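You operate a simulated robot arm through the tools that you are given. There is no shell and no other tool. Be economical: measure what you need, move in short steps, check, and stop when the job is done.

Carry out the task below with a simulated two-armed robot. There is one attempt and no reset: what you move stays moved.

TASK
On the table top, fold the white towel in half and then in half again.

Only the result counts: the job must be done as asked and must still hold three seconds after the hand-in. Knocking over, shifting, dropping, spilling or breaking anything else fails it. Flat cloth is picked up by pressing the open fingertips on it (5 to 10 N) and closing them slowly along it; thin cloth reads only 2 to 8 mm in the jaws.

THE ROBOT
Two 7-joint arms with two-finger parallel grippers on one trunk, on a base that drives. Base frame: it is fixed to the floor where the robot stands at the start and does not move with it; the origin is under the middle of the robot, x ahead of it, y to its left, z up; the surface under the hand at the start is at about z = 0.88. Lengths are in m, angles in rad, forces in N, time in s.
The left shoulder is at the start at [0.05, 0.209, 1.121], the right one opposite. With the tool pointing down near the work surface each hand reaches from about 0.3 to 0.92 m from the robot's upright axis, wherever it stands, measured 20 degrees to its own side. Places, roughly: table top [0.7, -0.1, 0.9]. Payload 4.4 kg a hand.
Tool frame (each hand has its own): the origin (TCP) lies between the finger pads and is the grasp point; the fingertips stand 0.023 m ahead of it; z points along the fingers, y is the line along which they close. Largest opening 0.094 m; finger width 0.038, thickness 0.01; the body of the gripper, 0.054 by 0.096 m, starts 0.039 m behind the TCP.
Orientation is that of the tool frame in the base frame, as [roll, pitch, yaw] about the fixed x, y, z axes, in that order (R = Rz(yaw) Ry(pitch) Rx(roll)). With the fingers straight down and closing along the base's y, the tool's x points along the base's -x, its y along +y and its z along -z.

THE INTERFACE
- The arms move only by the tool apply_moves. It takes "left_motion", "right_motion" or both (then of equal length, played together; a hand with none holds still); each is a list of rows, each an object (a shift or turn left out is 0, a gripper value left out holds the last) with "translation": the shift along the tool's x, y, z in units of 400 mm (1.0 is 400 mm), a list of three; "angular": the turn, a rotation vector about the tool's x, y, z in units of 60 degrees (1.0 is 60 degrees), a list of three. In form: [{"translation": [x, y, z], "angular": [ax, ay, az]}, ...]. A call has 1 to 10 rows; each row is the pose to reach, as a shift and turn from the pose commanded when the call began, along the tool's axes at that moment. "left_grip" and "right_grip" are, for a hand that has rows, the closure in counts, from 0 (fully open) to 255 (shut), set as the call begins (left out, the last holds). A call with a number of a shift or a turn outside -1 to 1 is refused whole. Each row takes 0.2 s and may step no farther than 0.05 m and 0.15 rad from the row before; otherwise, or with a gripper value out of range, the whole call is refused. Where a pose cannot be reached the arm comes as near as it can. A force on the tool above 40 N (or 10 N above the force at the start of the call, whichever is more), or a blocked arm, ends the call early, and 0.2 s more pass. The fingers move at their own pace (about 0.108 m/s each) and stop on an object; they squeeze with about 42 N. The grip force told is the motor's: it shows also when the fingers shut on nothing. Time passes only in rows, and 0.2 s behind the last, so rows that repeat a pose let the fingers close. It gives the time, the measured TCP pose, the force on the tool (base axes), the opening and the grip force at its end, in the units of the frame above (readings bear some noise), with the torque about the TCP (base axes, N m) and any sound that the robot's microphone picked up.
- Cameras (640 x 400 px; columns grow to the right, rows downward): "scene" is now at [0.1582, 0.0142, 1.2988]; the picture's right is [0.14, -0.99, 0.00], its down [-0.48, -0.07, -0.87] and it looks along [0.86, 0.12, -0.49] (base axes); focal length 214 px, centre (320, 200). "left" rides on the left gripper at [0.086, -0.016, -0.075] in its tool frame; the picture's right is [0.18, 0.98, 0.00], its down [-0.58, 0.11, -0.81] and it looks along [-0.79, 0.15, 0.59] (tool axes); focal length 243 px, centre (320, 200). "right" rides on the right gripper at [0.086, 0.016, -0.074] in its tool frame; the picture's right is [-0.18, 0.98, 0.00], its down [-0.58, -0.11, -0.81] and it looks along [-0.79, -0.15, 0.59] (tool axes); focal length 243 px, centre (320, 200). There is no depth. A picture from a camera that has moved, and an enlarged one, comes with that camera's place and axes in the base frame and with its lens.
- get_image(camera): a new picture of that camera. It takes no simulated time.
- move_column(by): slides the trunk up (or, below 0, down) by that many m; the arms and the scene camera ride with it, the base frame stays. It gives what a move gives, with no picture.
- base_move(legs): drives the robot by 1 to 6 legs, each [ahead, left, turn to the left] in m, m and rad, along the robot's own axes; the way and the turn of a leg run together, so that a leg with both is an arc; at most 1.5 m and 3.142 rad a leg. The arms and the cameras ride along, it lands a little off, and it stops where it bumps. It gives what a move gives.
- pan_tilt(pan, tilt): turns the head with the scene camera to pan (to the left, within 1.396 rad either way) and tilt (down, from -0.506 to 1.204), counted from straight ahead of the robot. It gives what a move gives.
- inspect(camera, box): a new picture of the part [left, top, right, bottom] of that camera's present view, enlarged. It takes no simulated time.
- hand_in(): hands the job in; it is judged then, once.

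Go step by step. Nothing tells you exact positions but the pictures and the camera data: compare them with the known pose of the tool, close in by small moves and look again before you grip or let go. The budget is 120 turns and 108 pictures, counting those below and the enlarged ones. Unless the task says otherwise, let go and move clear before handing in, and close with one line.

The tools are called as a command line: name --argument value ..., lists and objects as JSON in quotes. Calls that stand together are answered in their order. apply_moves: Moves the arms, as the interface text tells. Its arguments: {"type":"object","properties":{"left_motion":{"type":"array","items":{"type":"object","properties":{"translation":{"type":"array","items":{"type":"number"}},"angular":{"type":"array","items":{"type":"number"}}}}},"left_grip":{"type":"number"},"right_motion":{"type":"array","items":{"type":"object","properties":{"translation":{"type":"array","items":{"type":"number"}},"angular":{"type":"array","items":{"type":"number"}}}}},"right_grip":{"type":"number"}},"required":[]} The other tools are called the same way: move_column (by) slides the trunk up or down; base_move (legs) drives the base; pan_tilt (pan, tilt) turns the head that bears the scene camera; get_image (camera) takes a picture; inspect (camera, box) takes an enlarged picture of a part of a camera's view; hand_in () hands the job in.

At the start:

```text
time_s: 0.0
left_tool_pos: [0.7051, 0.0666, 1.1128]
left_orientation: [3.14, 0.0, 3.141]
left_force: [-0.2, 0.0, -0.7]
left_moment: [0.03, 0.01, 0.0]
left_gripper_width: 0.0942
left_grip_force: 0.0
right_tool_pos: [0.5509, -0.4395, 1.0781]
right_orientation: [3.142, 0.0, 3.14]
right_force: [0.0, -0.8, 0.2]
right_moment: [0.0, 0.01, -0.02]
right_gripper_width: 0.094
right_grip_force: 0.0
trunk travel left (down, up): [-0.2, 0.363]
robot x, y, heading: [-0.0014, -0.0011, -0.001]
head pan, tilt: [0.141, 0.511]
```

scene: 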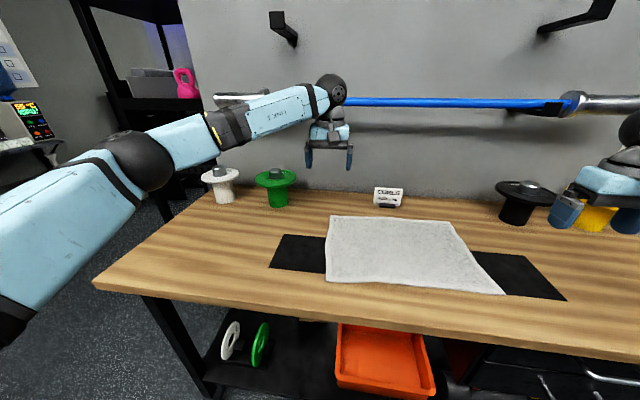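
right: 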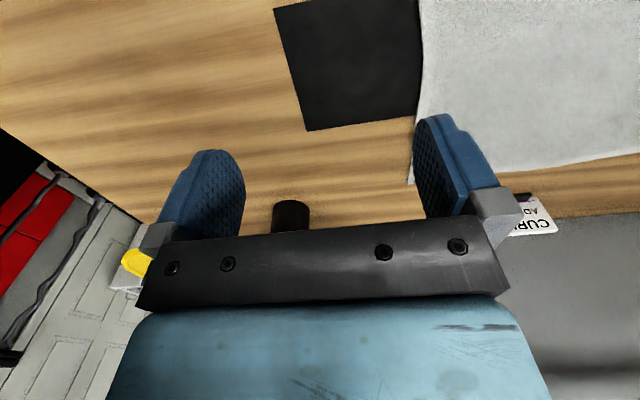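
left: 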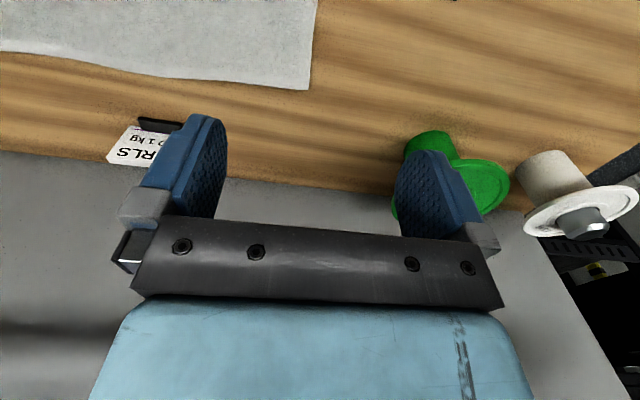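

I see the white towel, roughly 0.29 m (x) by 0.40 m (y), with far corners near [0.79, 0.06] and [0.81, -0.34]. I plan to fold the far edge onto the near edge with both hands, then fold left over right. First I'll hover over the far corners.

apply_moves --left_motion '[{"translation": [-0.024, -0.013, 0.048]}, {"translation": [-0.048, -0.026, 0.095]}, {"translation": [-0.072, -0.04, 0.143]}, {"translation": [-0.096, -0.053, 0.19]}, {"translation": [-0.12, -0.066, 0.238]}, {"translation": [-0.144, -0.08, 0.285]}, {"translation": [-0.168, -0.092, 0.333]}]' --right_motion '[{"translation": [-0.084, 0.045, 0.035]}, {"translation": [-0.167, 0.09, 0.07]}, {"translation": [-0.25, 0.134, 0.105]}, {"translation": [-0.334, 0.178, 0.14]}, {"translation": [-0.418, 0.223, 0.175]}, {"translation": [-0.5, 0.267, 0.21]}, {"translation": [-0.585, 0.311, 0.245]}]' --left_grip 133 --right_grip 133

get_image --camera "scene"

get_image --camera "left"

get_image --camera "right"

```text
time_s: 1.6
left_tool_pos: [0.7723, 0.0295, 0.9782]
left_orientation: [-3.142, -0.001, -3.141]
left_force: [0.4, -0.5, -0.9]
left_moment: [0.03, 0.0, 0.03]
left_gripper_width: 0.0453
left_grip_force: 0.0
right_tool_pos: [0.7861, -0.313, 0.9789]
right_orientation: [-3.14, 0.001, -3.141]
right_force: [-0.9, 0.1, -0.4]
right_moment: [0.0, -0.01, 0.01]
right_gripper_width: 0.0449
right_grip_force: 0.0
trunk travel left (down, up): [-0.2, 0.363]
robot x, y, heading: [-0.0015, 0.0033, 0.004]
head pan, tilt: [0.141, 0.511]
```

```text
104 pictures are left
camera scene: at [0.1595, 0.015, 1.2986], right [0.14, -0.99, 0.0], down [-0.48, -0.07, -0.87], along [0.86, 0.12, -0.49], focal length 214 px, centre (320, 200)
```

scene: 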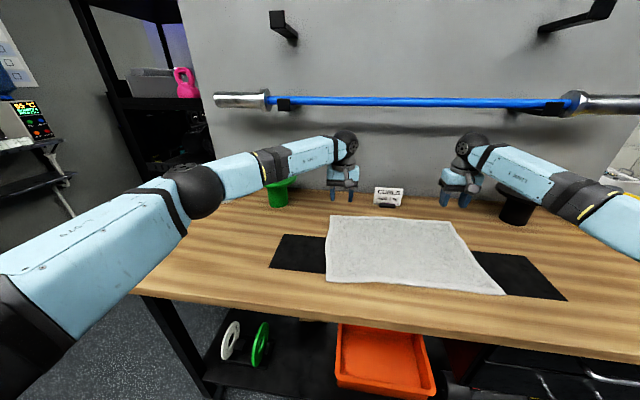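

```text
103 pictures are left
camera left: at [0.687, 0.0143, 1.0536], right [-0.19, 0.98, 0.0], down [0.58, 0.11, 0.81], along [0.79, 0.15, -0.59], focal length 243 px, centre (320, 200)
```

left: 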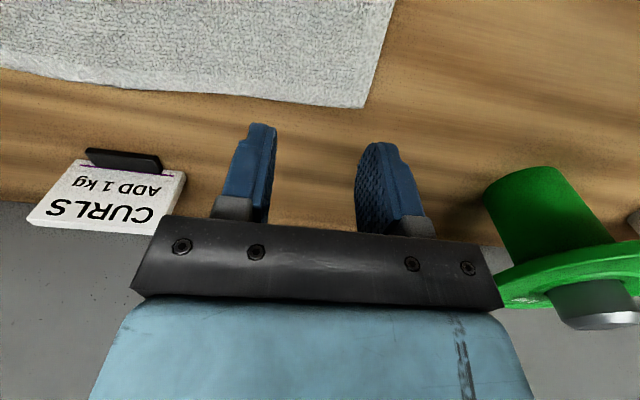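

```text
102 pictures are left
camera right: at [0.6989, -0.2954, 1.0539], right [0.18, 0.98, 0.0], down [0.58, -0.11, 0.81], along [0.79, -0.15, -0.59], focal length 243 px, centre (320, 200)
```

right: 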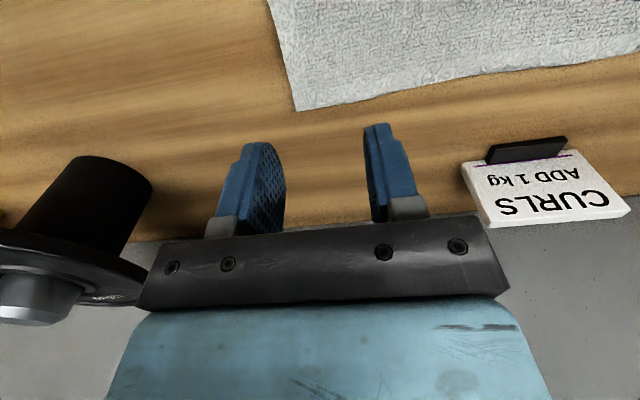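

The corners are confirmed at about [0.787, 0.067] and [0.806, -0.334]. I'll line up just inside them and go down to just above the cloth.

apply_moves --left_motion '[{"translation": [0.0175, 0.006, 0.05]}, {"translation": [0.0175, 0.006, 0.1]}, {"translation": [0.0175, 0.006, 0.15]}, {"translation": [0.0175, 0.006, 0.165]}]' --right_motion '[{"translation": [0.006, 0.034, 0.05]}, {"translation": [0.006, 0.034, 0.1]}, {"translation": [0.006, 0.034, 0.15]}, {"translation": [0.006, 0.034, 0.165]}]'

get_image --camera "left"

get_image --camera "right"

```text
time_s: 2.6
left_tool_pos: [0.765, 0.0316, 0.9126]
left_orientation: [3.141, 0.001, 3.139]
left_force: [0.0, 0.0, -0.3]
left_moment: [0.01, 0.02, -0.02]
left_gripper_width: 0.0452
left_grip_force: 0.1
right_tool_pos: [0.7806, -0.3006, 0.915]
right_orientation: [-3.142, 0.0, 3.14]
right_force: [0.1, -0.3, -0.5]
right_moment: [-0.04, 0.03, 0.01]
right_gripper_width: 0.045
right_grip_force: 0.0
trunk travel left (down, up): [-0.2, 0.363]
robot x, y, heading: [0.0026, -0.0008, 0.004]
head pan, tilt: [0.141, 0.511]
```

```text
101 pictures are left
camera left: at [0.6791, 0.0166, 0.9873], right [-0.18, 0.98, 0.0], down [0.58, 0.11, 0.81], along [0.79, 0.15, -0.59], focal length 243 px, centre (320, 200)
```

left: 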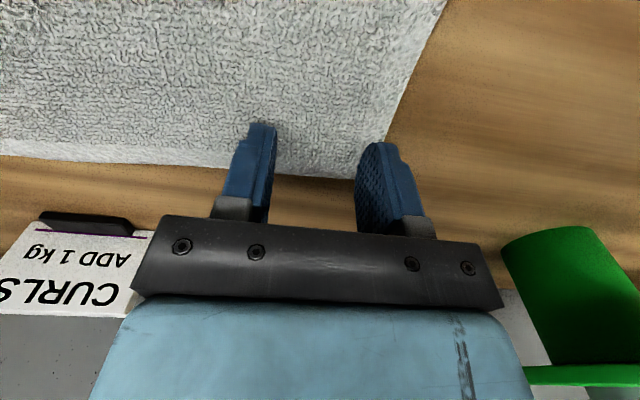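

```text
100 pictures are left
camera right: at [0.6937, -0.2838, 0.9894], right [0.18, 0.98, 0.0], down [0.58, -0.11, 0.81], along [0.79, -0.15, -0.59], focal length 243 px, centre (320, 200)
```

right: 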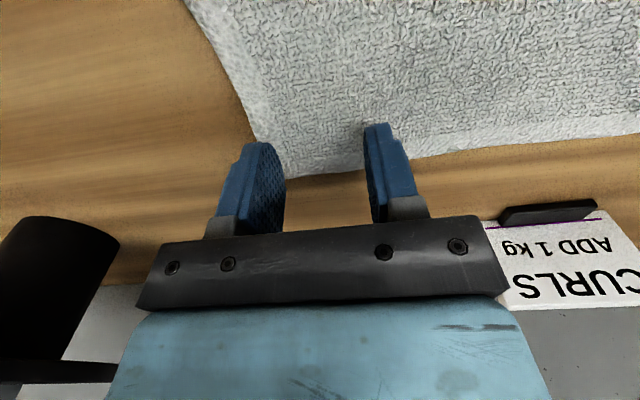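

Both hands sit just inside the corners, the right outer finger right at the edge. I'll shift both inward a little and go down in small steps until I read contact.

apply_moves --left_motion '[{"translation": [0, -0.01, 0.0]}, {"translation": [0, -0.01, 0.01]}, {"translation": [0, -0.01, 0.0175]}]' --right_motion '[{"translation": [0, 0.02, 0.0]}, {"translation": [0, 0.02, 0.01]}, {"translation": [0, 0.02, 0.0175]}]'

```text
time_s: 3.4
left_tool_pos: [0.7642, 0.0287, 0.9076]
left_orientation: [3.141, 0.001, 3.14]
left_force: [0.6, -1.0, 3.6]
left_moment: [-0.01, -0.05, -0.01]
left_gripper_width: 0.0449
left_grip_force: 0.0
right_tool_pos: [0.7811, -0.2928, 0.9073]
right_orientation: [3.141, 0.001, 3.141]
right_force: [0.3, 0.0, -0.3]
right_moment: [0.01, -0.02, 0.0]
right_gripper_width: 0.045
right_grip_force: 0.0
trunk travel left (down, up): [-0.2, 0.363]
robot x, y, heading: [-0.0033, -0.0022, -0.002]
head pan, tilt: [0.141, 0.511]
```

apply_moves --left_motion '[{"translation": [0, 0, 0.001]}, {"translation": [0, 0, 0.002]}]' --right_motion '[{"translation": [0, 0, 0.002]}, {"translation": [0, 0, 0.005]}]'

```text
time_s: 4.0
left_tool_pos: [0.7646, 0.0288, 0.907]
left_orientation: [-3.14, 0.001, 3.141]
left_force: [1.8, -0.6, 6.3]
left_moment: [0.0, -0.03, -0.01]
left_gripper_width: 0.0449
left_grip_force: 0.0
right_tool_pos: [0.7815, -0.2927, 0.9075]
right_orientation: [-3.141, 0.002, -3.14]
right_force: [1.6, -1.1, 4.6]
right_moment: [-0.03, -0.03, 0.0]
right_gripper_width: 0.045
right_grip_force: 0.0
trunk travel left (down, up): [-0.2, 0.363]
robot x, y, heading: [0.0015, 0.0025, 0.002]
head pan, tilt: [0.141, 0.511]
```

Both hands press the cloth with about 5 to 6 N. Now I'll close slowly.

apply_moves --left_motion '[{"translation": [0, 0, 0.0]}]' --right_motion '[{"translation": [0, 0, 0.001]}]' --left_grip 155 --right_grip 155

apply_moves --left_motion '[{"translation": [0, 0, 0.0]}]' --right_motion '[{"translation": [0, 0, 0.0]}]' --left_grip 178 --right_grip 178

inspect --camera "left" --box '[180, 60, 460, 235]'

```text
time_s: 4.4
left_tool_pos: [0.7644, 0.0278, 0.9066]
left_orientation: [3.141, 0.002, -3.14]
left_force: [-0.3, -0.6, 5.8]
left_moment: [-0.04, -0.02, 0.02]
left_gripper_width: 0.0368
left_grip_force: 0.1
right_tool_pos: [0.781, -0.2921, 0.9072]
right_orientation: [3.141, 0.002, -3.142]
right_force: [1.1, 0.3, 4.7]
right_moment: [0.04, -0.01, 0.02]
right_gripper_width: 0.0368
right_grip_force: 0.2
trunk travel left (down, up): [-0.2, 0.363]
robot x, y, heading: [0.0003, 0.0009, -0.001]
head pan, tilt: [0.141, 0.511]
```

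```text
time_s: 4.8
left_tool_pos: [0.7645, 0.0288, 0.9071]
left_orientation: [3.14, 0.002, 3.141]
left_force: [1.4, -1.1, 7.0]
left_moment: [-0.08, 0.0, 0.0]
left_gripper_width: 0.0285
left_grip_force: 0.1
right_tool_pos: [0.7812, -0.2919, 0.9072]
right_orientation: [3.142, 0.002, -3.14]
right_force: [-0.2, 1.9, 4.8]
right_moment: [0.03, -0.03, 0.01]
right_gripper_width: 0.029
right_grip_force: 0.1
trunk travel left (down, up): [-0.2, 0.363]
robot x, y, heading: [-0.0016, 0.0019, -0.004]
head pan, tilt: [0.141, 0.511]
```

```text
2.29 times, centred on (320, 148) of left
camera zoom: at [0.678, 0.0127, 0.9816], right [-0.18, 0.98, 0.0], down [0.58, 0.11, 0.81], along [0.79, 0.15, -0.59], focal length 555 px, centre (320, 320)
```

zoom: 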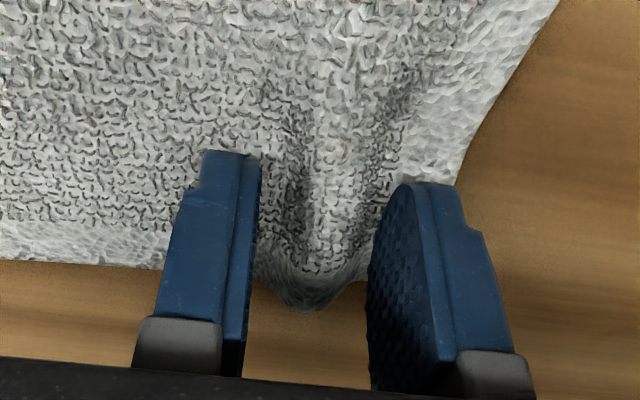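

A pleat is rising between the fingers, as wanted. I'll keep closing.

apply_moves --left_motion '[{"translation": [0, 0, 0.0]}]' --right_motion '[{"translation": [0, 0, 0.0005]}]' --left_grip 200 --right_grip 200

apply_moves --left_motion '[{"translation": [0, 0, 0.0]}]' --right_motion '[{"translation": [0, 0, 0.0005]}]' --left_grip 222 --right_grip 222

apply_moves --left_motion '[{"translation": [0, 0, 0.0]}, {"translation": [0, 0, 0.0]}, {"translation": [0, 0, 0.0]}]' --right_motion '[{"translation": [0, 0, 0.0]}, {"translation": [0, 0, 0.0]}, {"translation": [0, 0, 0.0]}]' --left_grip 255 --right_grip 255

inspect --camera "left" --box '[180, 60, 460, 235]'

inspect --camera "right" --box '[180, 60, 460, 235]'

```text
time_s: 5.2
left_tool_pos: [0.765, 0.0286, 0.9069]
left_orientation: [-3.141, 0.002, -3.141]
left_force: [0.2, -2.6, 6.3]
left_moment: [-0.02, -0.05, -0.05]
left_gripper_width: 0.0205
left_grip_force: 0.8
right_tool_pos: [0.7818, -0.2939, 0.9066]
right_orientation: [-3.142, 0.003, 3.141]
right_force: [-1.7, 1.4, 4.0]
right_moment: [0.05, 0.04, 0.0]
right_gripper_width: 0.0208
right_grip_force: 0.2
trunk travel left (down, up): [-0.2, 0.363]
robot x, y, heading: [0.0046, -0.0006, 0.0]
head pan, tilt: [0.141, 0.511]
```

```text
time_s: 5.6
left_tool_pos: [0.7646, 0.03, 0.9069]
left_orientation: [-3.142, 0.001, -3.141]
left_force: [-0.1, -3.4, 6.3]
left_moment: [-0.07, 0.02, 0.02]
left_gripper_width: 0.0129
left_grip_force: 0.7
right_tool_pos: [0.7808, -0.2924, 0.9065]
right_orientation: [-3.14, 0.002, -3.141]
right_force: [-0.8, 1.2, 5.5]
right_moment: [0.01, 0.03, -0.02]
right_gripper_width: 0.0133
right_grip_force: 1.0
trunk travel left (down, up): [-0.2, 0.363]
robot x, y, heading: [-0.0002, 0.0001, -0.002]
head pan, tilt: [0.141, 0.511]
```

```text
time_s: 6.4
left_tool_pos: [0.7646, 0.0287, 0.9069]
left_orientation: [-3.139, 0.001, 3.141]
left_force: [1.5, -8.1, 4.7]
left_moment: [-0.18, -0.01, 0.07]
left_gripper_width: 0.0047
left_grip_force: 41.6
right_tool_pos: [0.7809, -0.2917, 0.9075]
right_orientation: [-3.14, 0.001, -3.14]
right_force: [-0.4, 8.1, 7.1]
right_moment: [0.2, 0.08, 0.01]
right_gripper_width: 0.0041
right_grip_force: 41.3
trunk travel left (down, up): [-0.2, 0.363]
robot x, y, heading: [0.0033, 0.001, 0.001]
head pan, tilt: [0.141, 0.511]
```

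```text
2.29 times, centred on (320, 148) of left
camera zoom: at [0.6777, 0.0128, 0.9817], right [-0.18, 0.98, 0.0], down [0.58, 0.11, 0.81], along [0.79, 0.15, -0.59], focal length 555 px, centre (320, 320)
```

zoom: 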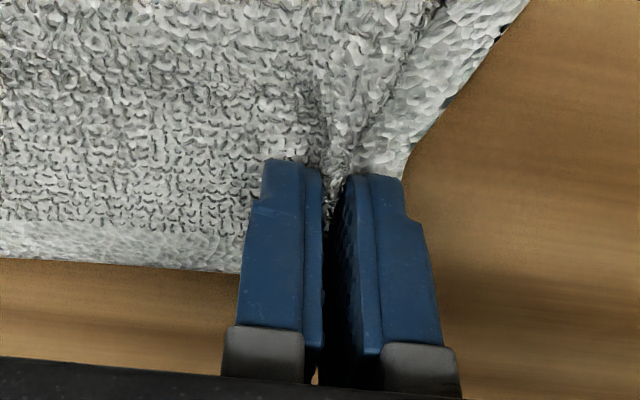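

```text
2.29 times, centred on (320, 148) of right
camera zoom: at [0.694, -0.2748, 0.9818], right [0.18, 0.98, 0.0], down [0.58, -0.11, 0.81], along [0.79, -0.15, -0.59], focal length 555 px, centre (320, 320)
```

zoom: 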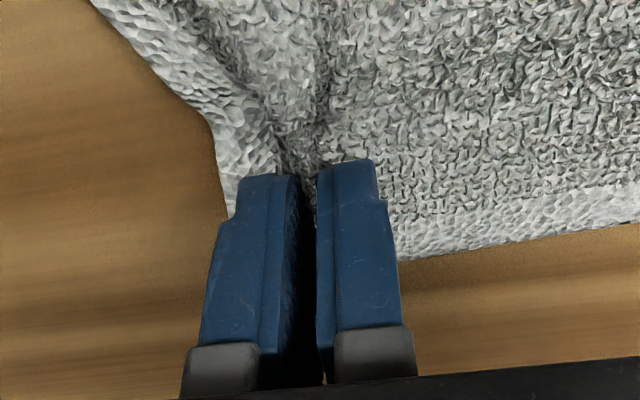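

Both hands hold cloth (4 to 5 mm in the jaws). I'll lift along the first half of an arc towards the near edge.

apply_moves --left_motion '[{"translation": [0.0058, 0, -0.0537]}, {"translation": [0.023, -0.001, -0.105]}, {"translation": [0.051, -0.003, -0.153]}, {"translation": [0.0886, -0.005, -0.1945]}, {"translation": [0.1344, -0.007, -0.2287]}, {"translation": [0.1867, -0.01, -0.254]}, {"translation": [0.2435, -0.013, -0.2697]}, {"translation": [0.3025, -0.0156, -0.275]}]' --right_motion '[{"translation": [0.0056, 0, -0.0537]}, {"translation": [0.0223, -0.001, -0.105]}, {"translation": [0.0493, -0.003, -0.153]}, {"translation": [0.0857, -0.005, -0.1945]}, {"translation": [0.13, -0.007, -0.2287]}, {"translation": [0.1806, -0.01, -0.254]}, {"translation": [0.2354, -0.013, -0.2697]}, {"translation": [0.2925, -0.0156, -0.275]}]'

get_image --camera "scene"

```text
time_s: 8.2
left_tool_pos: [0.6424, 0.0233, 1.0172]
left_orientation: [3.141, 0.002, 3.141]
left_force: [0.5, -9.1, -0.1]
left_moment: [-0.24, -0.05, 0.1]
left_gripper_width: 0.0047
left_grip_force: 41.9
right_tool_pos: [0.6643, -0.299, 1.0151]
right_orientation: [-3.139, 0.002, 3.141]
right_force: [-1.0, 10.4, 0.6]
right_moment: [0.24, 0.01, 0.02]
right_gripper_width: 0.0042
right_grip_force: 41.8
trunk travel left (down, up): [-0.2, 0.363]
robot x, y, heading: [-0.0012, -0.0009, -0.001]
head pan, tilt: [0.141, 0.511]
```

```text
96 pictures are left
camera scene: at [0.1574, 0.014, 1.299], right [0.14, -0.99, 0.0], down [-0.48, -0.07, -0.87], along [0.86, 0.12, -0.49], focal length 214 px, centre (320, 200)
```

scene: 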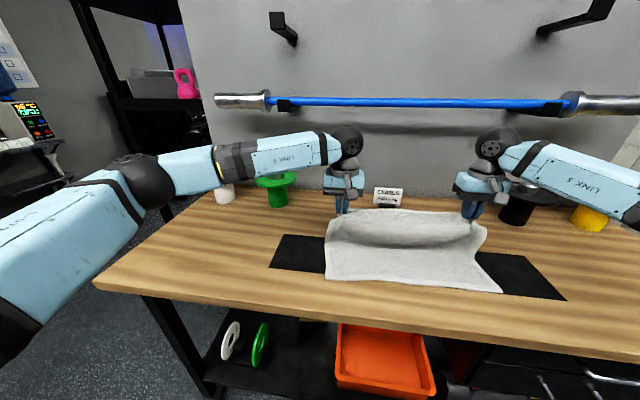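

The cloth lifts cleanly. Now the second half of the arc, down onto the near edge.

apply_moves --left_motion '[{"translation": [0.058, -0.003, 0.005]}, {"translation": [0.114, -0.006, 0.02]}, {"translation": [0.165, -0.009, 0.044]}, {"translation": [0.21, -0.011, 0.077]}, {"translation": [0.247, -0.013, 0.117]}, {"translation": [0.275, -0.014, 0.162]}, {"translation": [0.292, -0.015, 0.211]}, {"translation": [0.2975, -0.0156, 0.258]}]' --right_motion '[{"translation": [0.057, -0.003, 0.005]}, {"translation": [0.112, -0.006, 0.02]}, {"translation": [0.162, -0.009, 0.044]}, {"translation": [0.206, -0.011, 0.077]}, {"translation": [0.242, -0.013, 0.117]}, {"translation": [0.27, -0.014, 0.162]}, {"translation": [0.287, -0.015, 0.211]}, {"translation": [0.2925, -0.0156, 0.258]}]'

get_image --camera "scene"

get_image --camera "left"

```text
time_s: 10.0
left_tool_pos: [0.5257, 0.0155, 0.9153]
left_orientation: [-3.141, 0.003, 3.14]
left_force: [2.8, -9.2, 4.3]
left_moment: [-0.23, -0.07, 0.06]
left_gripper_width: 0.0047
left_grip_force: 42.3
right_tool_pos: [0.5479, -0.3054, 0.915]
right_orientation: [-3.14, 0.004, 3.141]
right_force: [0.8, 8.7, 4.8]
right_moment: [0.23, -0.02, -0.03]
right_gripper_width: 0.0041
right_grip_force: 42.1
trunk travel left (down, up): [-0.2, 0.363]
robot x, y, heading: [0.0003, -0.0011, -0.004]
head pan, tilt: [0.141, 0.511]
```

```text
95 pictures are left
camera scene: at [0.1573, 0.0146, 1.2993], right [0.14, -0.99, 0.0], down [-0.48, -0.07, -0.87], along [0.86, 0.12, -0.49], focal length 214 px, centre (320, 200)
```

scene: 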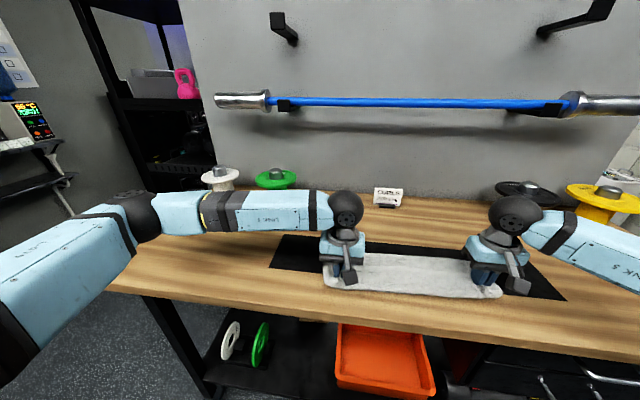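

```text
94 pictures are left
camera left: at [0.4387, 0.0001, 0.9891], right [-0.18, 0.98, 0.0], down [0.58, 0.11, 0.81], along [0.79, 0.15, -0.59], focal length 243 px, centre (320, 200)
```

left: 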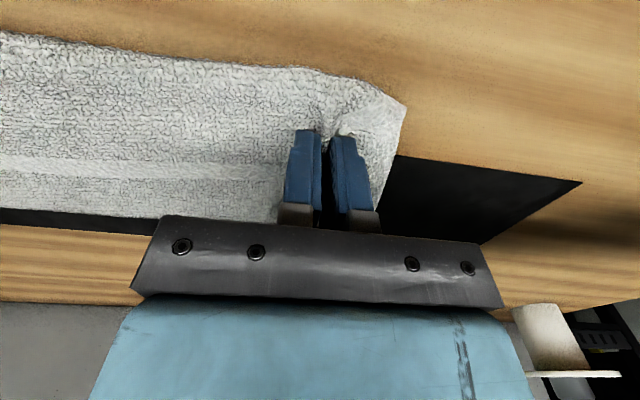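

The far edge now lies on the near edge. I'll open slowly while lightly pressing, so the pleat spreads back out.

apply_moves --left_motion '[{"translation": [0, 0, 0.002]}]' --right_motion '[{"translation": [0, 0, 0.002]}]' --left_grip 220 --right_grip 220

apply_moves --left_motion '[{"translation": [0, 0, 0.0]}]' --right_motion '[{"translation": [0, 0, 0.0]}]' --left_grip 185 --right_grip 185

apply_moves --left_motion '[{"translation": [0, 0, 0.0]}]' --right_motion '[{"translation": [0, 0, 0.0]}]' --left_grip 140 --right_grip 140

get_image --camera "left"

get_image --camera "right"

```text
time_s: 10.4
left_tool_pos: [0.5245, 0.0171, 0.9129]
left_orientation: [3.14, 0.001, -3.139]
left_force: [1.3, -1.6, 5.2]
left_moment: [-0.02, -0.09, 0.01]
left_gripper_width: 0.0135
left_grip_force: 0.5
right_tool_pos: [0.5481, -0.3068, 0.9122]
right_orientation: [-3.139, 0.001, -3.141]
right_force: [0.9, 1.4, 6.7]
right_moment: [0.03, 0.0, -0.05]
right_gripper_width: 0.0122
right_grip_force: 0.0
trunk travel left (down, up): [-0.2, 0.363]
robot x, y, heading: [0.0001, 0.0006, -0.002]
head pan, tilt: [0.141, 0.511]
```

```text
time_s: 10.8
left_tool_pos: [0.5253, 0.016, 0.9141]
left_orientation: [3.141, 0.003, -3.139]
left_force: [0.7, -0.2, 5.7]
left_moment: [-0.02, -0.05, 0.02]
left_gripper_width: 0.0239
left_grip_force: 0.1
right_tool_pos: [0.5473, -0.3053, 0.9123]
right_orientation: [3.141, 0.003, 3.141]
right_force: [1.2, -1.7, 7.4]
right_moment: [-0.03, -0.07, 0.01]
right_gripper_width: 0.0237
right_grip_force: 0.0
trunk travel left (down, up): [-0.2, 0.363]
robot x, y, heading: [0.0015, -0.003, 0.001]
head pan, tilt: [0.141, 0.511]
```

```text
time_s: 11.2
left_tool_pos: [0.5249, 0.0154, 0.9134]
left_orientation: [-3.141, 0.002, 3.141]
left_force: [-0.4, 0.5, 4.2]
left_moment: [-0.01, 0.0, 0.02]
left_gripper_width: 0.0411
left_grip_force: 0.0
right_tool_pos: [0.5477, -0.3041, 0.9132]
right_orientation: [-3.141, 0.0, 3.141]
right_force: [0.5, -1.3, 7.3]
right_moment: [0.03, -0.02, 0.01]
right_gripper_width: 0.0394
right_grip_force: 0.1
trunk travel left (down, up): [-0.2, 0.363]
robot x, y, heading: [0.0027, 0.0016, 0.0]
head pan, tilt: [0.141, 0.511]
```

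```text
93 pictures are left
camera left: at [0.4379, 0.0001, 0.9877], right [-0.18, 0.98, 0.0], down [0.58, 0.11, 0.81], along [0.79, 0.15, -0.59], focal length 243 px, centre (320, 200)
```

left: 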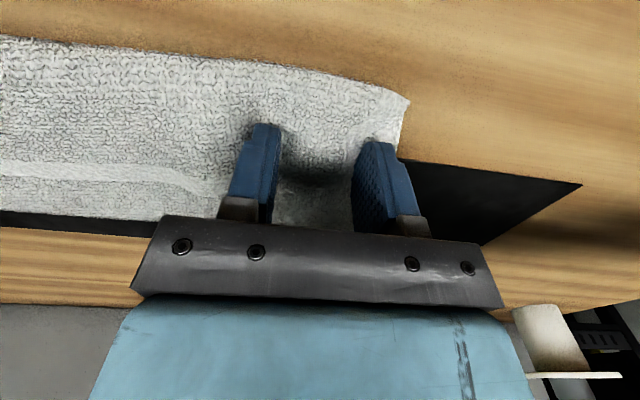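

```text
92 pictures are left
camera right: at [0.4603, -0.2876, 0.9874], right [0.18, 0.98, 0.0], down [0.58, -0.11, 0.81], along [0.79, -0.15, -0.59], focal length 243 px, centre (320, 200)
```

right: 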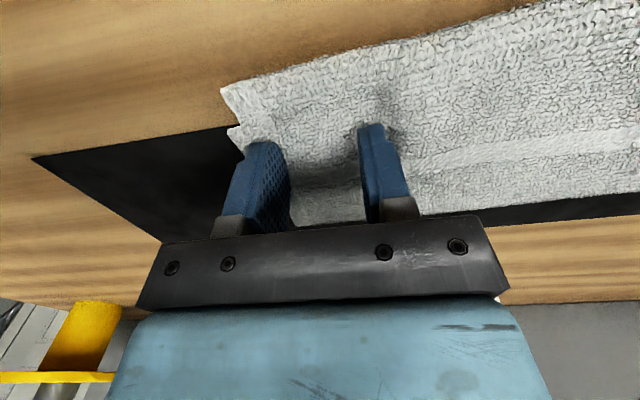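

The pleats are spread flat again. I'll lift clear and look at the result of the first fold.

apply_moves --left_motion '[{"translation": [0, 0, -0.02]}, {"translation": [0, 0, -0.1]}, {"translation": [0, 0, -0.2]}, {"translation": [0, 0.1, -0.3]}, {"translation": [0, 0.2, -0.35]}, {"translation": [0, 0.3, -0.35]}]' --right_motion '[{"translation": [0, 0, -0.02]}, {"translation": [0, 0, -0.1]}, {"translation": [0, 0, -0.2]}, {"translation": [0, -0.1, -0.3]}, {"translation": [0, -0.2, -0.35]}, {"translation": [0, -0.3, -0.35]}]'

get_image --camera "scene"

inspect --camera "scene" --box '[260, 220, 580, 320]'

```text
refused: row 4 steps farther than a row can; nothing moved
```

```text
91 pictures are left
camera scene: at [0.1571, 0.0146, 1.299], right [0.14, -0.99, 0.0], down [-0.48, -0.07, -0.87], along [0.86, 0.12, -0.49], focal length 214 px, centre (320, 200)
```

scene: 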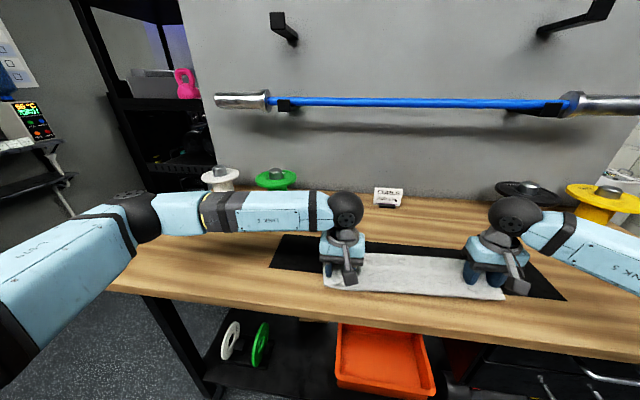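

```text
2.00 times, centred on (420, 270) of scene
camera zoom: at [0.1571, 0.0146, 1.299], right [0.14, -0.99, 0.0], down [-0.48, -0.07, -0.87], along [0.86, 0.12, -0.49], focal length 429 px, centre (120, 60)
```

zoom: 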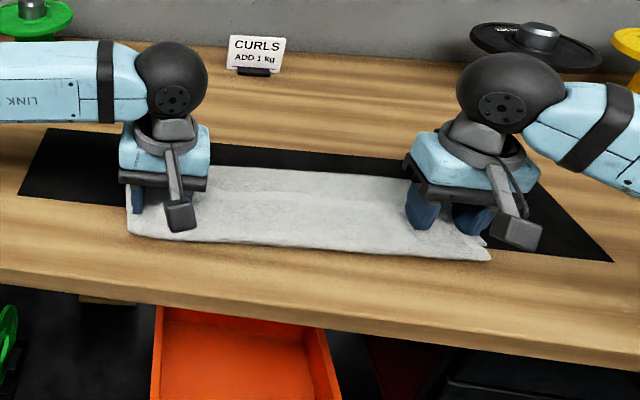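

One step was too long, so nothing moved. I'll retry the lift with shorter steps.

apply_moves --left_motion '[{"translation": [0, 0, -0.02]}, {"translation": [0, 0, -0.1]}, {"translation": [0, 0, -0.2]}, {"translation": [0, 0.05, -0.29]}, {"translation": [0, 0.15, -0.34]}, {"translation": [0, 0.26, -0.35]}]' --right_motion '[{"translation": [0, 0, -0.02]}, {"translation": [0, 0, -0.1]}, {"translation": [0, 0, -0.2]}, {"translation": [0, -0.05, -0.29]}, {"translation": [0, -0.15, -0.34]}, {"translation": [0, -0.26, -0.35]}]'

get_image --camera "scene"

inspect --camera "scene" --box '[260, 220, 580, 320]'

```text
time_s: 12.6
left_tool_pos: [0.5225, 0.1216, 1.0548]
left_orientation: [3.141, 0.002, 3.141]
left_force: [-0.3, -0.3, 0.8]
left_moment: [-0.03, -0.02, 0.0]
left_gripper_width: 0.0425
left_grip_force: 0.0
right_tool_pos: [0.5468, -0.4097, 1.0504]
right_orientation: [-3.141, 0.003, -3.14]
right_force: [-0.4, -0.1, 1.2]
right_moment: [-0.01, -0.01, 0.01]
right_gripper_width: 0.0424
right_grip_force: 0.1
trunk travel left (down, up): [-0.2, 0.363]
robot x, y, heading: [-0.0018, 0.0028, 0.001]
head pan, tilt: [0.141, 0.511]
```

```text
89 pictures are left
camera scene: at [0.1575, 0.0147, 1.2989], right [0.14, -0.99, 0.0], down [-0.48, -0.07, -0.87], along [0.86, 0.12, -0.49], focal length 214 px, centre (320, 200)
```

scene: 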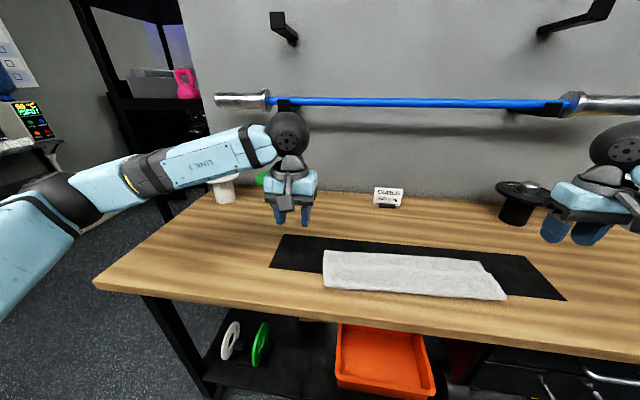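

```text
2.00 times, centred on (420, 270) of scene
camera zoom: at [0.1575, 0.0147, 1.2989], right [0.14, -0.99, 0.0], down [-0.48, -0.07, -0.87], along [0.86, 0.12, -0.49], focal length 429 px, centre (120, 60)
```

zoom: 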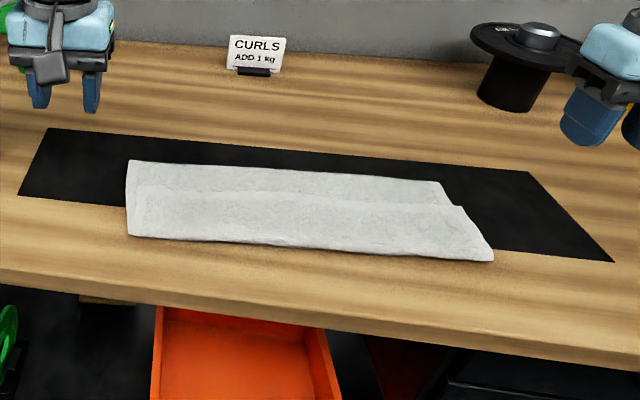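

The first fold looks neat, but the strip is narrower than I expected (about 0.12 m), with a faint ridge in it. I'll look closer with the hand cameras.

get_image --camera "left"

get_image --camera "right"

inspect --camera "scene" --box '[310, 235, 430, 310]'

inspect --camera "scene" --box '[410, 235, 530, 310]'

```text
87 pictures are left
camera left: at [0.4365, 0.106, 1.13], right [-0.18, 0.98, 0.0], down [0.58, 0.11, 0.81], along [0.79, 0.15, -0.59], focal length 243 px, centre (320, 200)
```

left: 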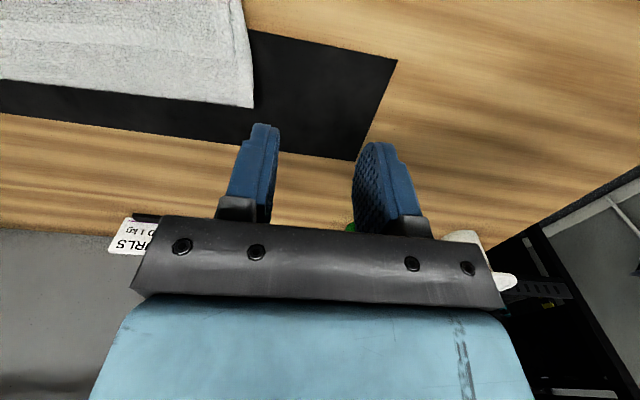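

```text
86 pictures are left
camera right: at [0.4587, -0.3924, 1.1244], right [0.18, 0.98, 0.0], down [0.58, -0.11, 0.81], along [0.79, -0.15, -0.59], focal length 243 px, centre (320, 200)
```

right: 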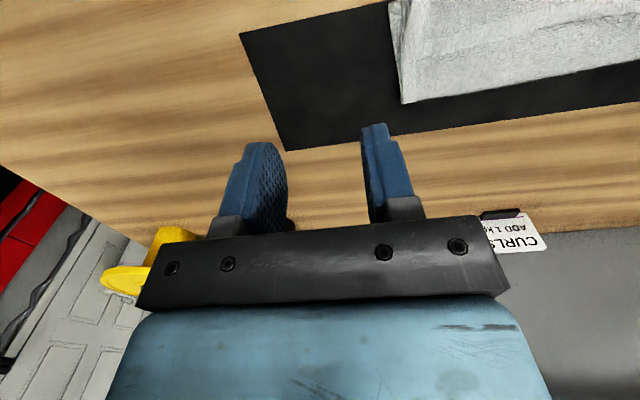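

```text
5.33 times, centred on (370, 272) of scene
camera zoom: at [0.1575, 0.0147, 1.2989], right [0.14, -0.99, 0.0], down [-0.48, -0.07, -0.87], along [0.86, 0.12, -0.49], focal length 1144 px, centre (53, -187)
```

zoom: 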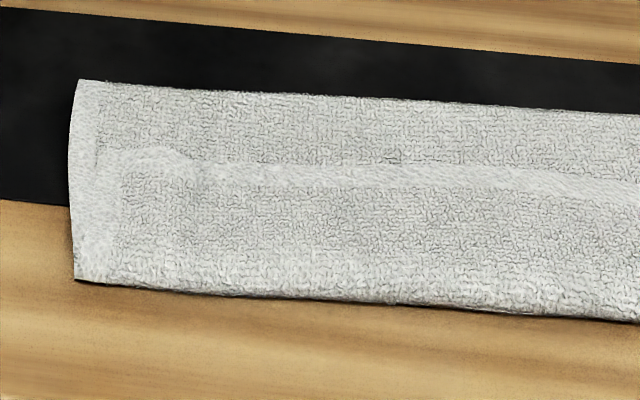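

```text
5.33 times, centred on (470, 272) of scene
camera zoom: at [0.1575, 0.0147, 1.2989], right [0.14, -0.99, 0.0], down [-0.48, -0.07, -0.87], along [0.86, 0.12, -0.49], focal length 1144 px, centre (-480, -187)
```

zoom: 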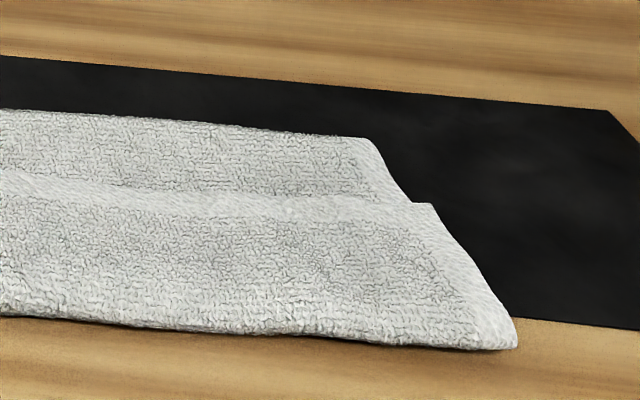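

The smooth band is the towel's hem. Because my hands kept their orientation, the hem flipped back and I made a Z-fold in three layers. I'll undo it: re-grasp the top panel at the same places and carry it back along the reverse path, then redo the fold holding only the very edge.

apply_moves --left_motion '[{"translation": [0, -0.11, 0.01]}, {"translation": [0, -0.21, 0.06]}, {"translation": [0, -0.26, 0.15]}, {"translation": [0, -0.26, 0.25]}, {"translation": [0, -0.26, 0.33]}, {"translation": [0, -0.26, 0.345]}, {"translation": [0, -0.26, 0.35]}]' --right_motion '[{"translation": [0, 0.11, 0.01]}, {"translation": [0, 0.21, 0.06]}, {"translation": [0, 0.26, 0.15]}, {"translation": [0, 0.26, 0.25]}, {"translation": [0, 0.26, 0.33]}, {"translation": [0, 0.26, 0.345]}, {"translation": [0, 0.26, 0.35]}]'

get_image --camera "left"

get_image --camera "right"

```text
time_s: 14.2
left_tool_pos: [0.5251, 0.0165, 0.9133]
left_orientation: [-3.138, 0.003, 3.141]
left_force: [1.6, 1.0, 6.1]
left_moment: [0.02, -0.07, 0.01]
left_gripper_width: 0.0421
left_grip_force: 0.0
right_tool_pos: [0.5481, -0.3057, 0.9121]
right_orientation: [3.142, 0.003, -3.141]
right_force: [2.8, -2.0, 8.0]
right_moment: [-0.05, -0.1, -0.02]
right_gripper_width: 0.0423
right_grip_force: 0.0
trunk travel left (down, up): [-0.2, 0.363]
robot x, y, heading: [-0.0022, -0.0037, -0.003]
head pan, tilt: [0.141, 0.511]
```

```text
83 pictures are left
camera left: at [0.4386, 0.001, 0.9879], right [-0.18, 0.98, 0.0], down [0.58, 0.11, 0.81], along [0.79, 0.15, -0.59], focal length 243 px, centre (320, 200)
```

left: 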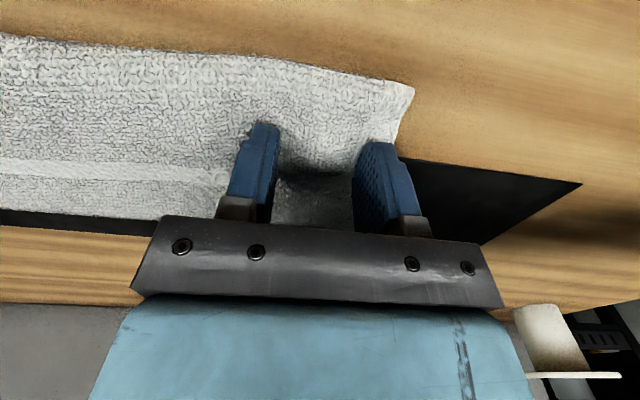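

```text
82 pictures are left
camera right: at [0.4611, -0.2878, 0.9871], right [0.18, 0.98, 0.0], down [0.58, -0.11, 0.81], along [0.79, -0.15, -0.59], focal length 243 px, centre (320, 200)
```

right: 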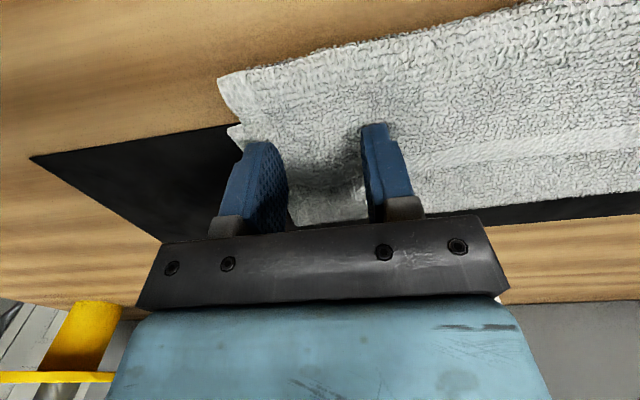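

I'm back in the same places on the top panel. I'll close slowly again.

apply_moves --left_motion '[{"translation": [0, 0, 0.0]}]' --right_motion '[{"translation": [0, 0, 0.0]}]' --left_grip 165 --right_grip 165

apply_moves --left_motion '[{"translation": [0, 0, 0.0]}]' --right_motion '[{"translation": [0, 0, 0.0]}]' --left_grip 190 --right_grip 190

apply_moves --left_motion '[{"translation": [0, 0, 0.0]}]' --right_motion '[{"translation": [0, 0, 0.0]}]' --left_grip 215 --right_grip 215

apply_moves --left_motion '[{"translation": [0, 0, 0.0]}, {"translation": [0, 0, 0.0]}, {"translation": [0, 0, 0.0]}]' --right_motion '[{"translation": [0, 0, 0.0]}, {"translation": [0, 0, 0.0]}, {"translation": [0, 0, 0.0]}]' --left_grip 255 --right_grip 255

get_image --camera "left"

get_image --camera "right"

```text
time_s: 14.6
left_tool_pos: [0.5244, 0.0172, 0.9138]
left_orientation: [-3.139, 0.002, 3.141]
left_force: [1.3, -2.2, 5.5]
left_moment: [-0.06, -0.08, 0.0]
left_gripper_width: 0.0337
left_grip_force: 0.8
right_tool_pos: [0.5472, -0.3049, 0.9116]
right_orientation: [-3.14, 0.003, 3.14]
right_force: [-0.3, 0.6, 9.8]
right_moment: [0.04, -0.02, 0.01]
right_gripper_width: 0.0322
right_grip_force: 0.1
trunk travel left (down, up): [-0.2, 0.363]
robot x, y, heading: [-0.0003, 0.0035, -0.001]
head pan, tilt: [0.141, 0.511]
```

```text
time_s: 15.0
left_tool_pos: [0.5244, 0.0178, 0.9126]
left_orientation: [3.142, 0.001, -3.141]
left_force: [-0.4, -1.3, 6.4]
left_moment: [-0.03, -0.01, 0.0]
left_gripper_width: 0.024
left_grip_force: 0.0
right_tool_pos: [0.5473, -0.3049, 0.9123]
right_orientation: [-3.14, 0.002, -3.141]
right_force: [0.3, 3.2, 10.0]
right_moment: [0.08, -0.01, 0.02]
right_gripper_width: 0.0238
right_grip_force: 0.1
trunk travel left (down, up): [-0.2, 0.363]
robot x, y, heading: [0.0017, 0.0003, 0.002]
head pan, tilt: [0.141, 0.511]
```

```text
time_s: 15.4
left_tool_pos: [0.5249, 0.0174, 0.9123]
left_orientation: [-3.14, 0.002, -3.141]
left_force: [1.1, -9.5, 6.9]
left_moment: [-0.29, -0.01, 0.01]
left_gripper_width: 0.0133
left_grip_force: 6.4
right_tool_pos: [0.5479, -0.3046, 0.9133]
right_orientation: [-3.14, 0.002, 3.141]
right_force: [-0.5, 8.6, 12.2]
right_moment: [0.25, 0.01, 0.03]
right_gripper_width: 0.0157
right_grip_force: 9.3
trunk travel left (down, up): [-0.2, 0.363]
robot x, y, heading: [0.0016, 0.005, 0.001]
head pan, tilt: [0.141, 0.511]
```

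```text
time_s: 16.2
left_tool_pos: [0.5229, 0.0172, 0.9135]
left_orientation: [-3.138, 0.0, -3.141]
left_force: [1.1, -20.8, 5.4]
left_moment: [-0.48, -0.09, 0.08]
left_gripper_width: 0.0071
left_grip_force: 42.3
right_tool_pos: [0.5472, -0.3047, 0.9115]
right_orientation: [-3.141, 0.001, -3.139]
right_force: [-0.2, 22.7, 12.3]
right_moment: [0.54, 0.04, 0.0]
right_gripper_width: 0.0097
right_grip_force: 42.1
trunk travel left (down, up): [-0.2, 0.363]
robot x, y, heading: [-0.0, 0.0003, -0.002]
head pan, tilt: [0.141, 0.511]
```

```text
81 pictures are left
camera left: at [0.4376, 0.0008, 0.9879], right [-0.18, 0.98, 0.0], down [0.58, 0.11, 0.81], along [0.79, 0.15, -0.59], focal length 243 px, centre (320, 200)
```

left: 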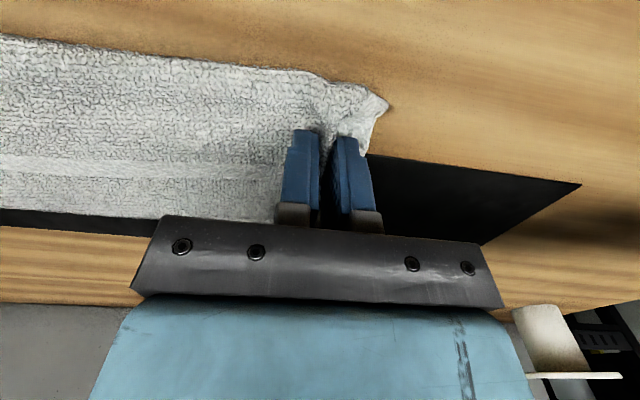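

```text
80 pictures are left
camera right: at [0.4602, -0.287, 0.9871], right [0.18, 0.98, 0.0], down [0.58, -0.11, 0.81], along [0.79, -0.15, -0.59], focal length 243 px, centre (320, 200)
```

right: 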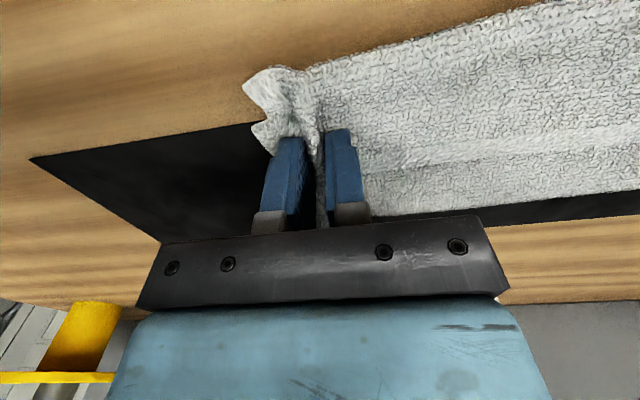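

The jaws read 7 and 10 mm at 20 N tension, so more than one layer is gathered. I'll open again slowly and retry with a lighter press and a smaller opening.

apply_moves --left_motion '[{"translation": [0, 0, 0.0]}]' --right_motion '[{"translation": [0, 0, 0.0]}]' --left_grip 220 --right_grip 220

apply_moves --left_motion '[{"translation": [0, 0, 0.0]}]' --right_motion '[{"translation": [0, 0, 0.0]}]' --left_grip 185 --right_grip 185

apply_moves --left_motion '[{"translation": [0, 0, 0.0]}, {"translation": [0, 0, -0.01]}, {"translation": [0, 0, -0.02]}]' --right_motion '[{"translation": [0, 0, 0.0]}, {"translation": [0, 0, -0.01]}, {"translation": [0, 0, -0.02]}]' --left_grip 140 --right_grip 140

get_image --camera "left"

get_image --camera "right"

```text
time_s: 16.6
left_tool_pos: [0.5251, 0.0189, 0.9133]
left_orientation: [3.14, 0.003, -3.14]
left_force: [0.0, -1.7, 6.4]
left_moment: [-0.04, -0.05, 0.0]
left_gripper_width: 0.0133
left_grip_force: 0.7
right_tool_pos: [0.5473, -0.3067, 0.9117]
right_orientation: [-3.141, 0.001, 3.14]
right_force: [-0.3, 4.2, 11.2]
right_moment: [0.06, 0.0, 0.02]
right_gripper_width: 0.0157
right_grip_force: 3.3
trunk travel left (down, up): [-0.2, 0.363]
robot x, y, heading: [0.0015, -0.0022, -0.0]
head pan, tilt: [0.141, 0.511]
```

```text
time_s: 17.0
left_tool_pos: [0.5248, 0.0171, 0.9129]
left_orientation: [3.142, 0.004, -3.139]
left_force: [-0.1, 1.8, 5.0]
left_moment: [0.03, -0.05, 0.01]
left_gripper_width: 0.0242
left_grip_force: 0.1
right_tool_pos: [0.5477, -0.3054, 0.912]
right_orientation: [-3.139, 0.002, 3.141]
right_force: [-0.8, -1.5, 10.8]
right_moment: [-0.03, -0.01, 0.0]
right_gripper_width: 0.0248
right_grip_force: 0.2
trunk travel left (down, up): [-0.2, 0.363]
robot x, y, heading: [0.0002, -0.0001, -0.001]
head pan, tilt: [0.141, 0.511]
```

```text
time_s: 17.8
left_tool_pos: [0.5253, 0.016, 0.9207]
left_orientation: [-3.141, -0.002, -3.141]
left_force: [-0.2, -0.9, 0.2]
left_moment: [0.01, -0.01, 0.02]
left_gripper_width: 0.0424
left_grip_force: 0.1
right_tool_pos: [0.5479, -0.3056, 0.9179]
right_orientation: [3.14, 0.0, -3.141]
right_force: [-0.4, 0.2, 0.3]
right_moment: [0.05, 0.0, 0.0]
right_gripper_width: 0.0423
right_grip_force: 0.1
trunk travel left (down, up): [-0.2, 0.363]
robot x, y, heading: [0.0006, 0.0006, -0.001]
head pan, tilt: [0.141, 0.511]
```

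```text
79 pictures are left
camera left: at [0.4385, -0.0001, 0.9949], right [-0.18, 0.98, 0.0], down [0.58, 0.11, 0.81], along [0.79, 0.15, -0.59], focal length 243 px, centre (320, 200)
```

left: 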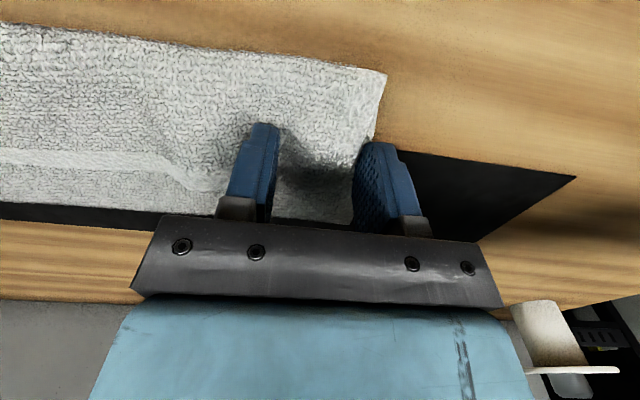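

```text
78 pictures are left
camera right: at [0.4612, -0.2881, 0.9936], right [0.18, 0.98, 0.0], down [0.58, -0.11, 0.81], along [0.79, -0.15, -0.59], focal length 243 px, centre (320, 200)
```

right: 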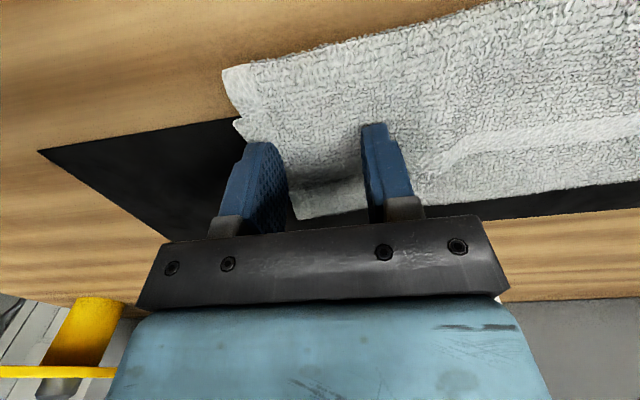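

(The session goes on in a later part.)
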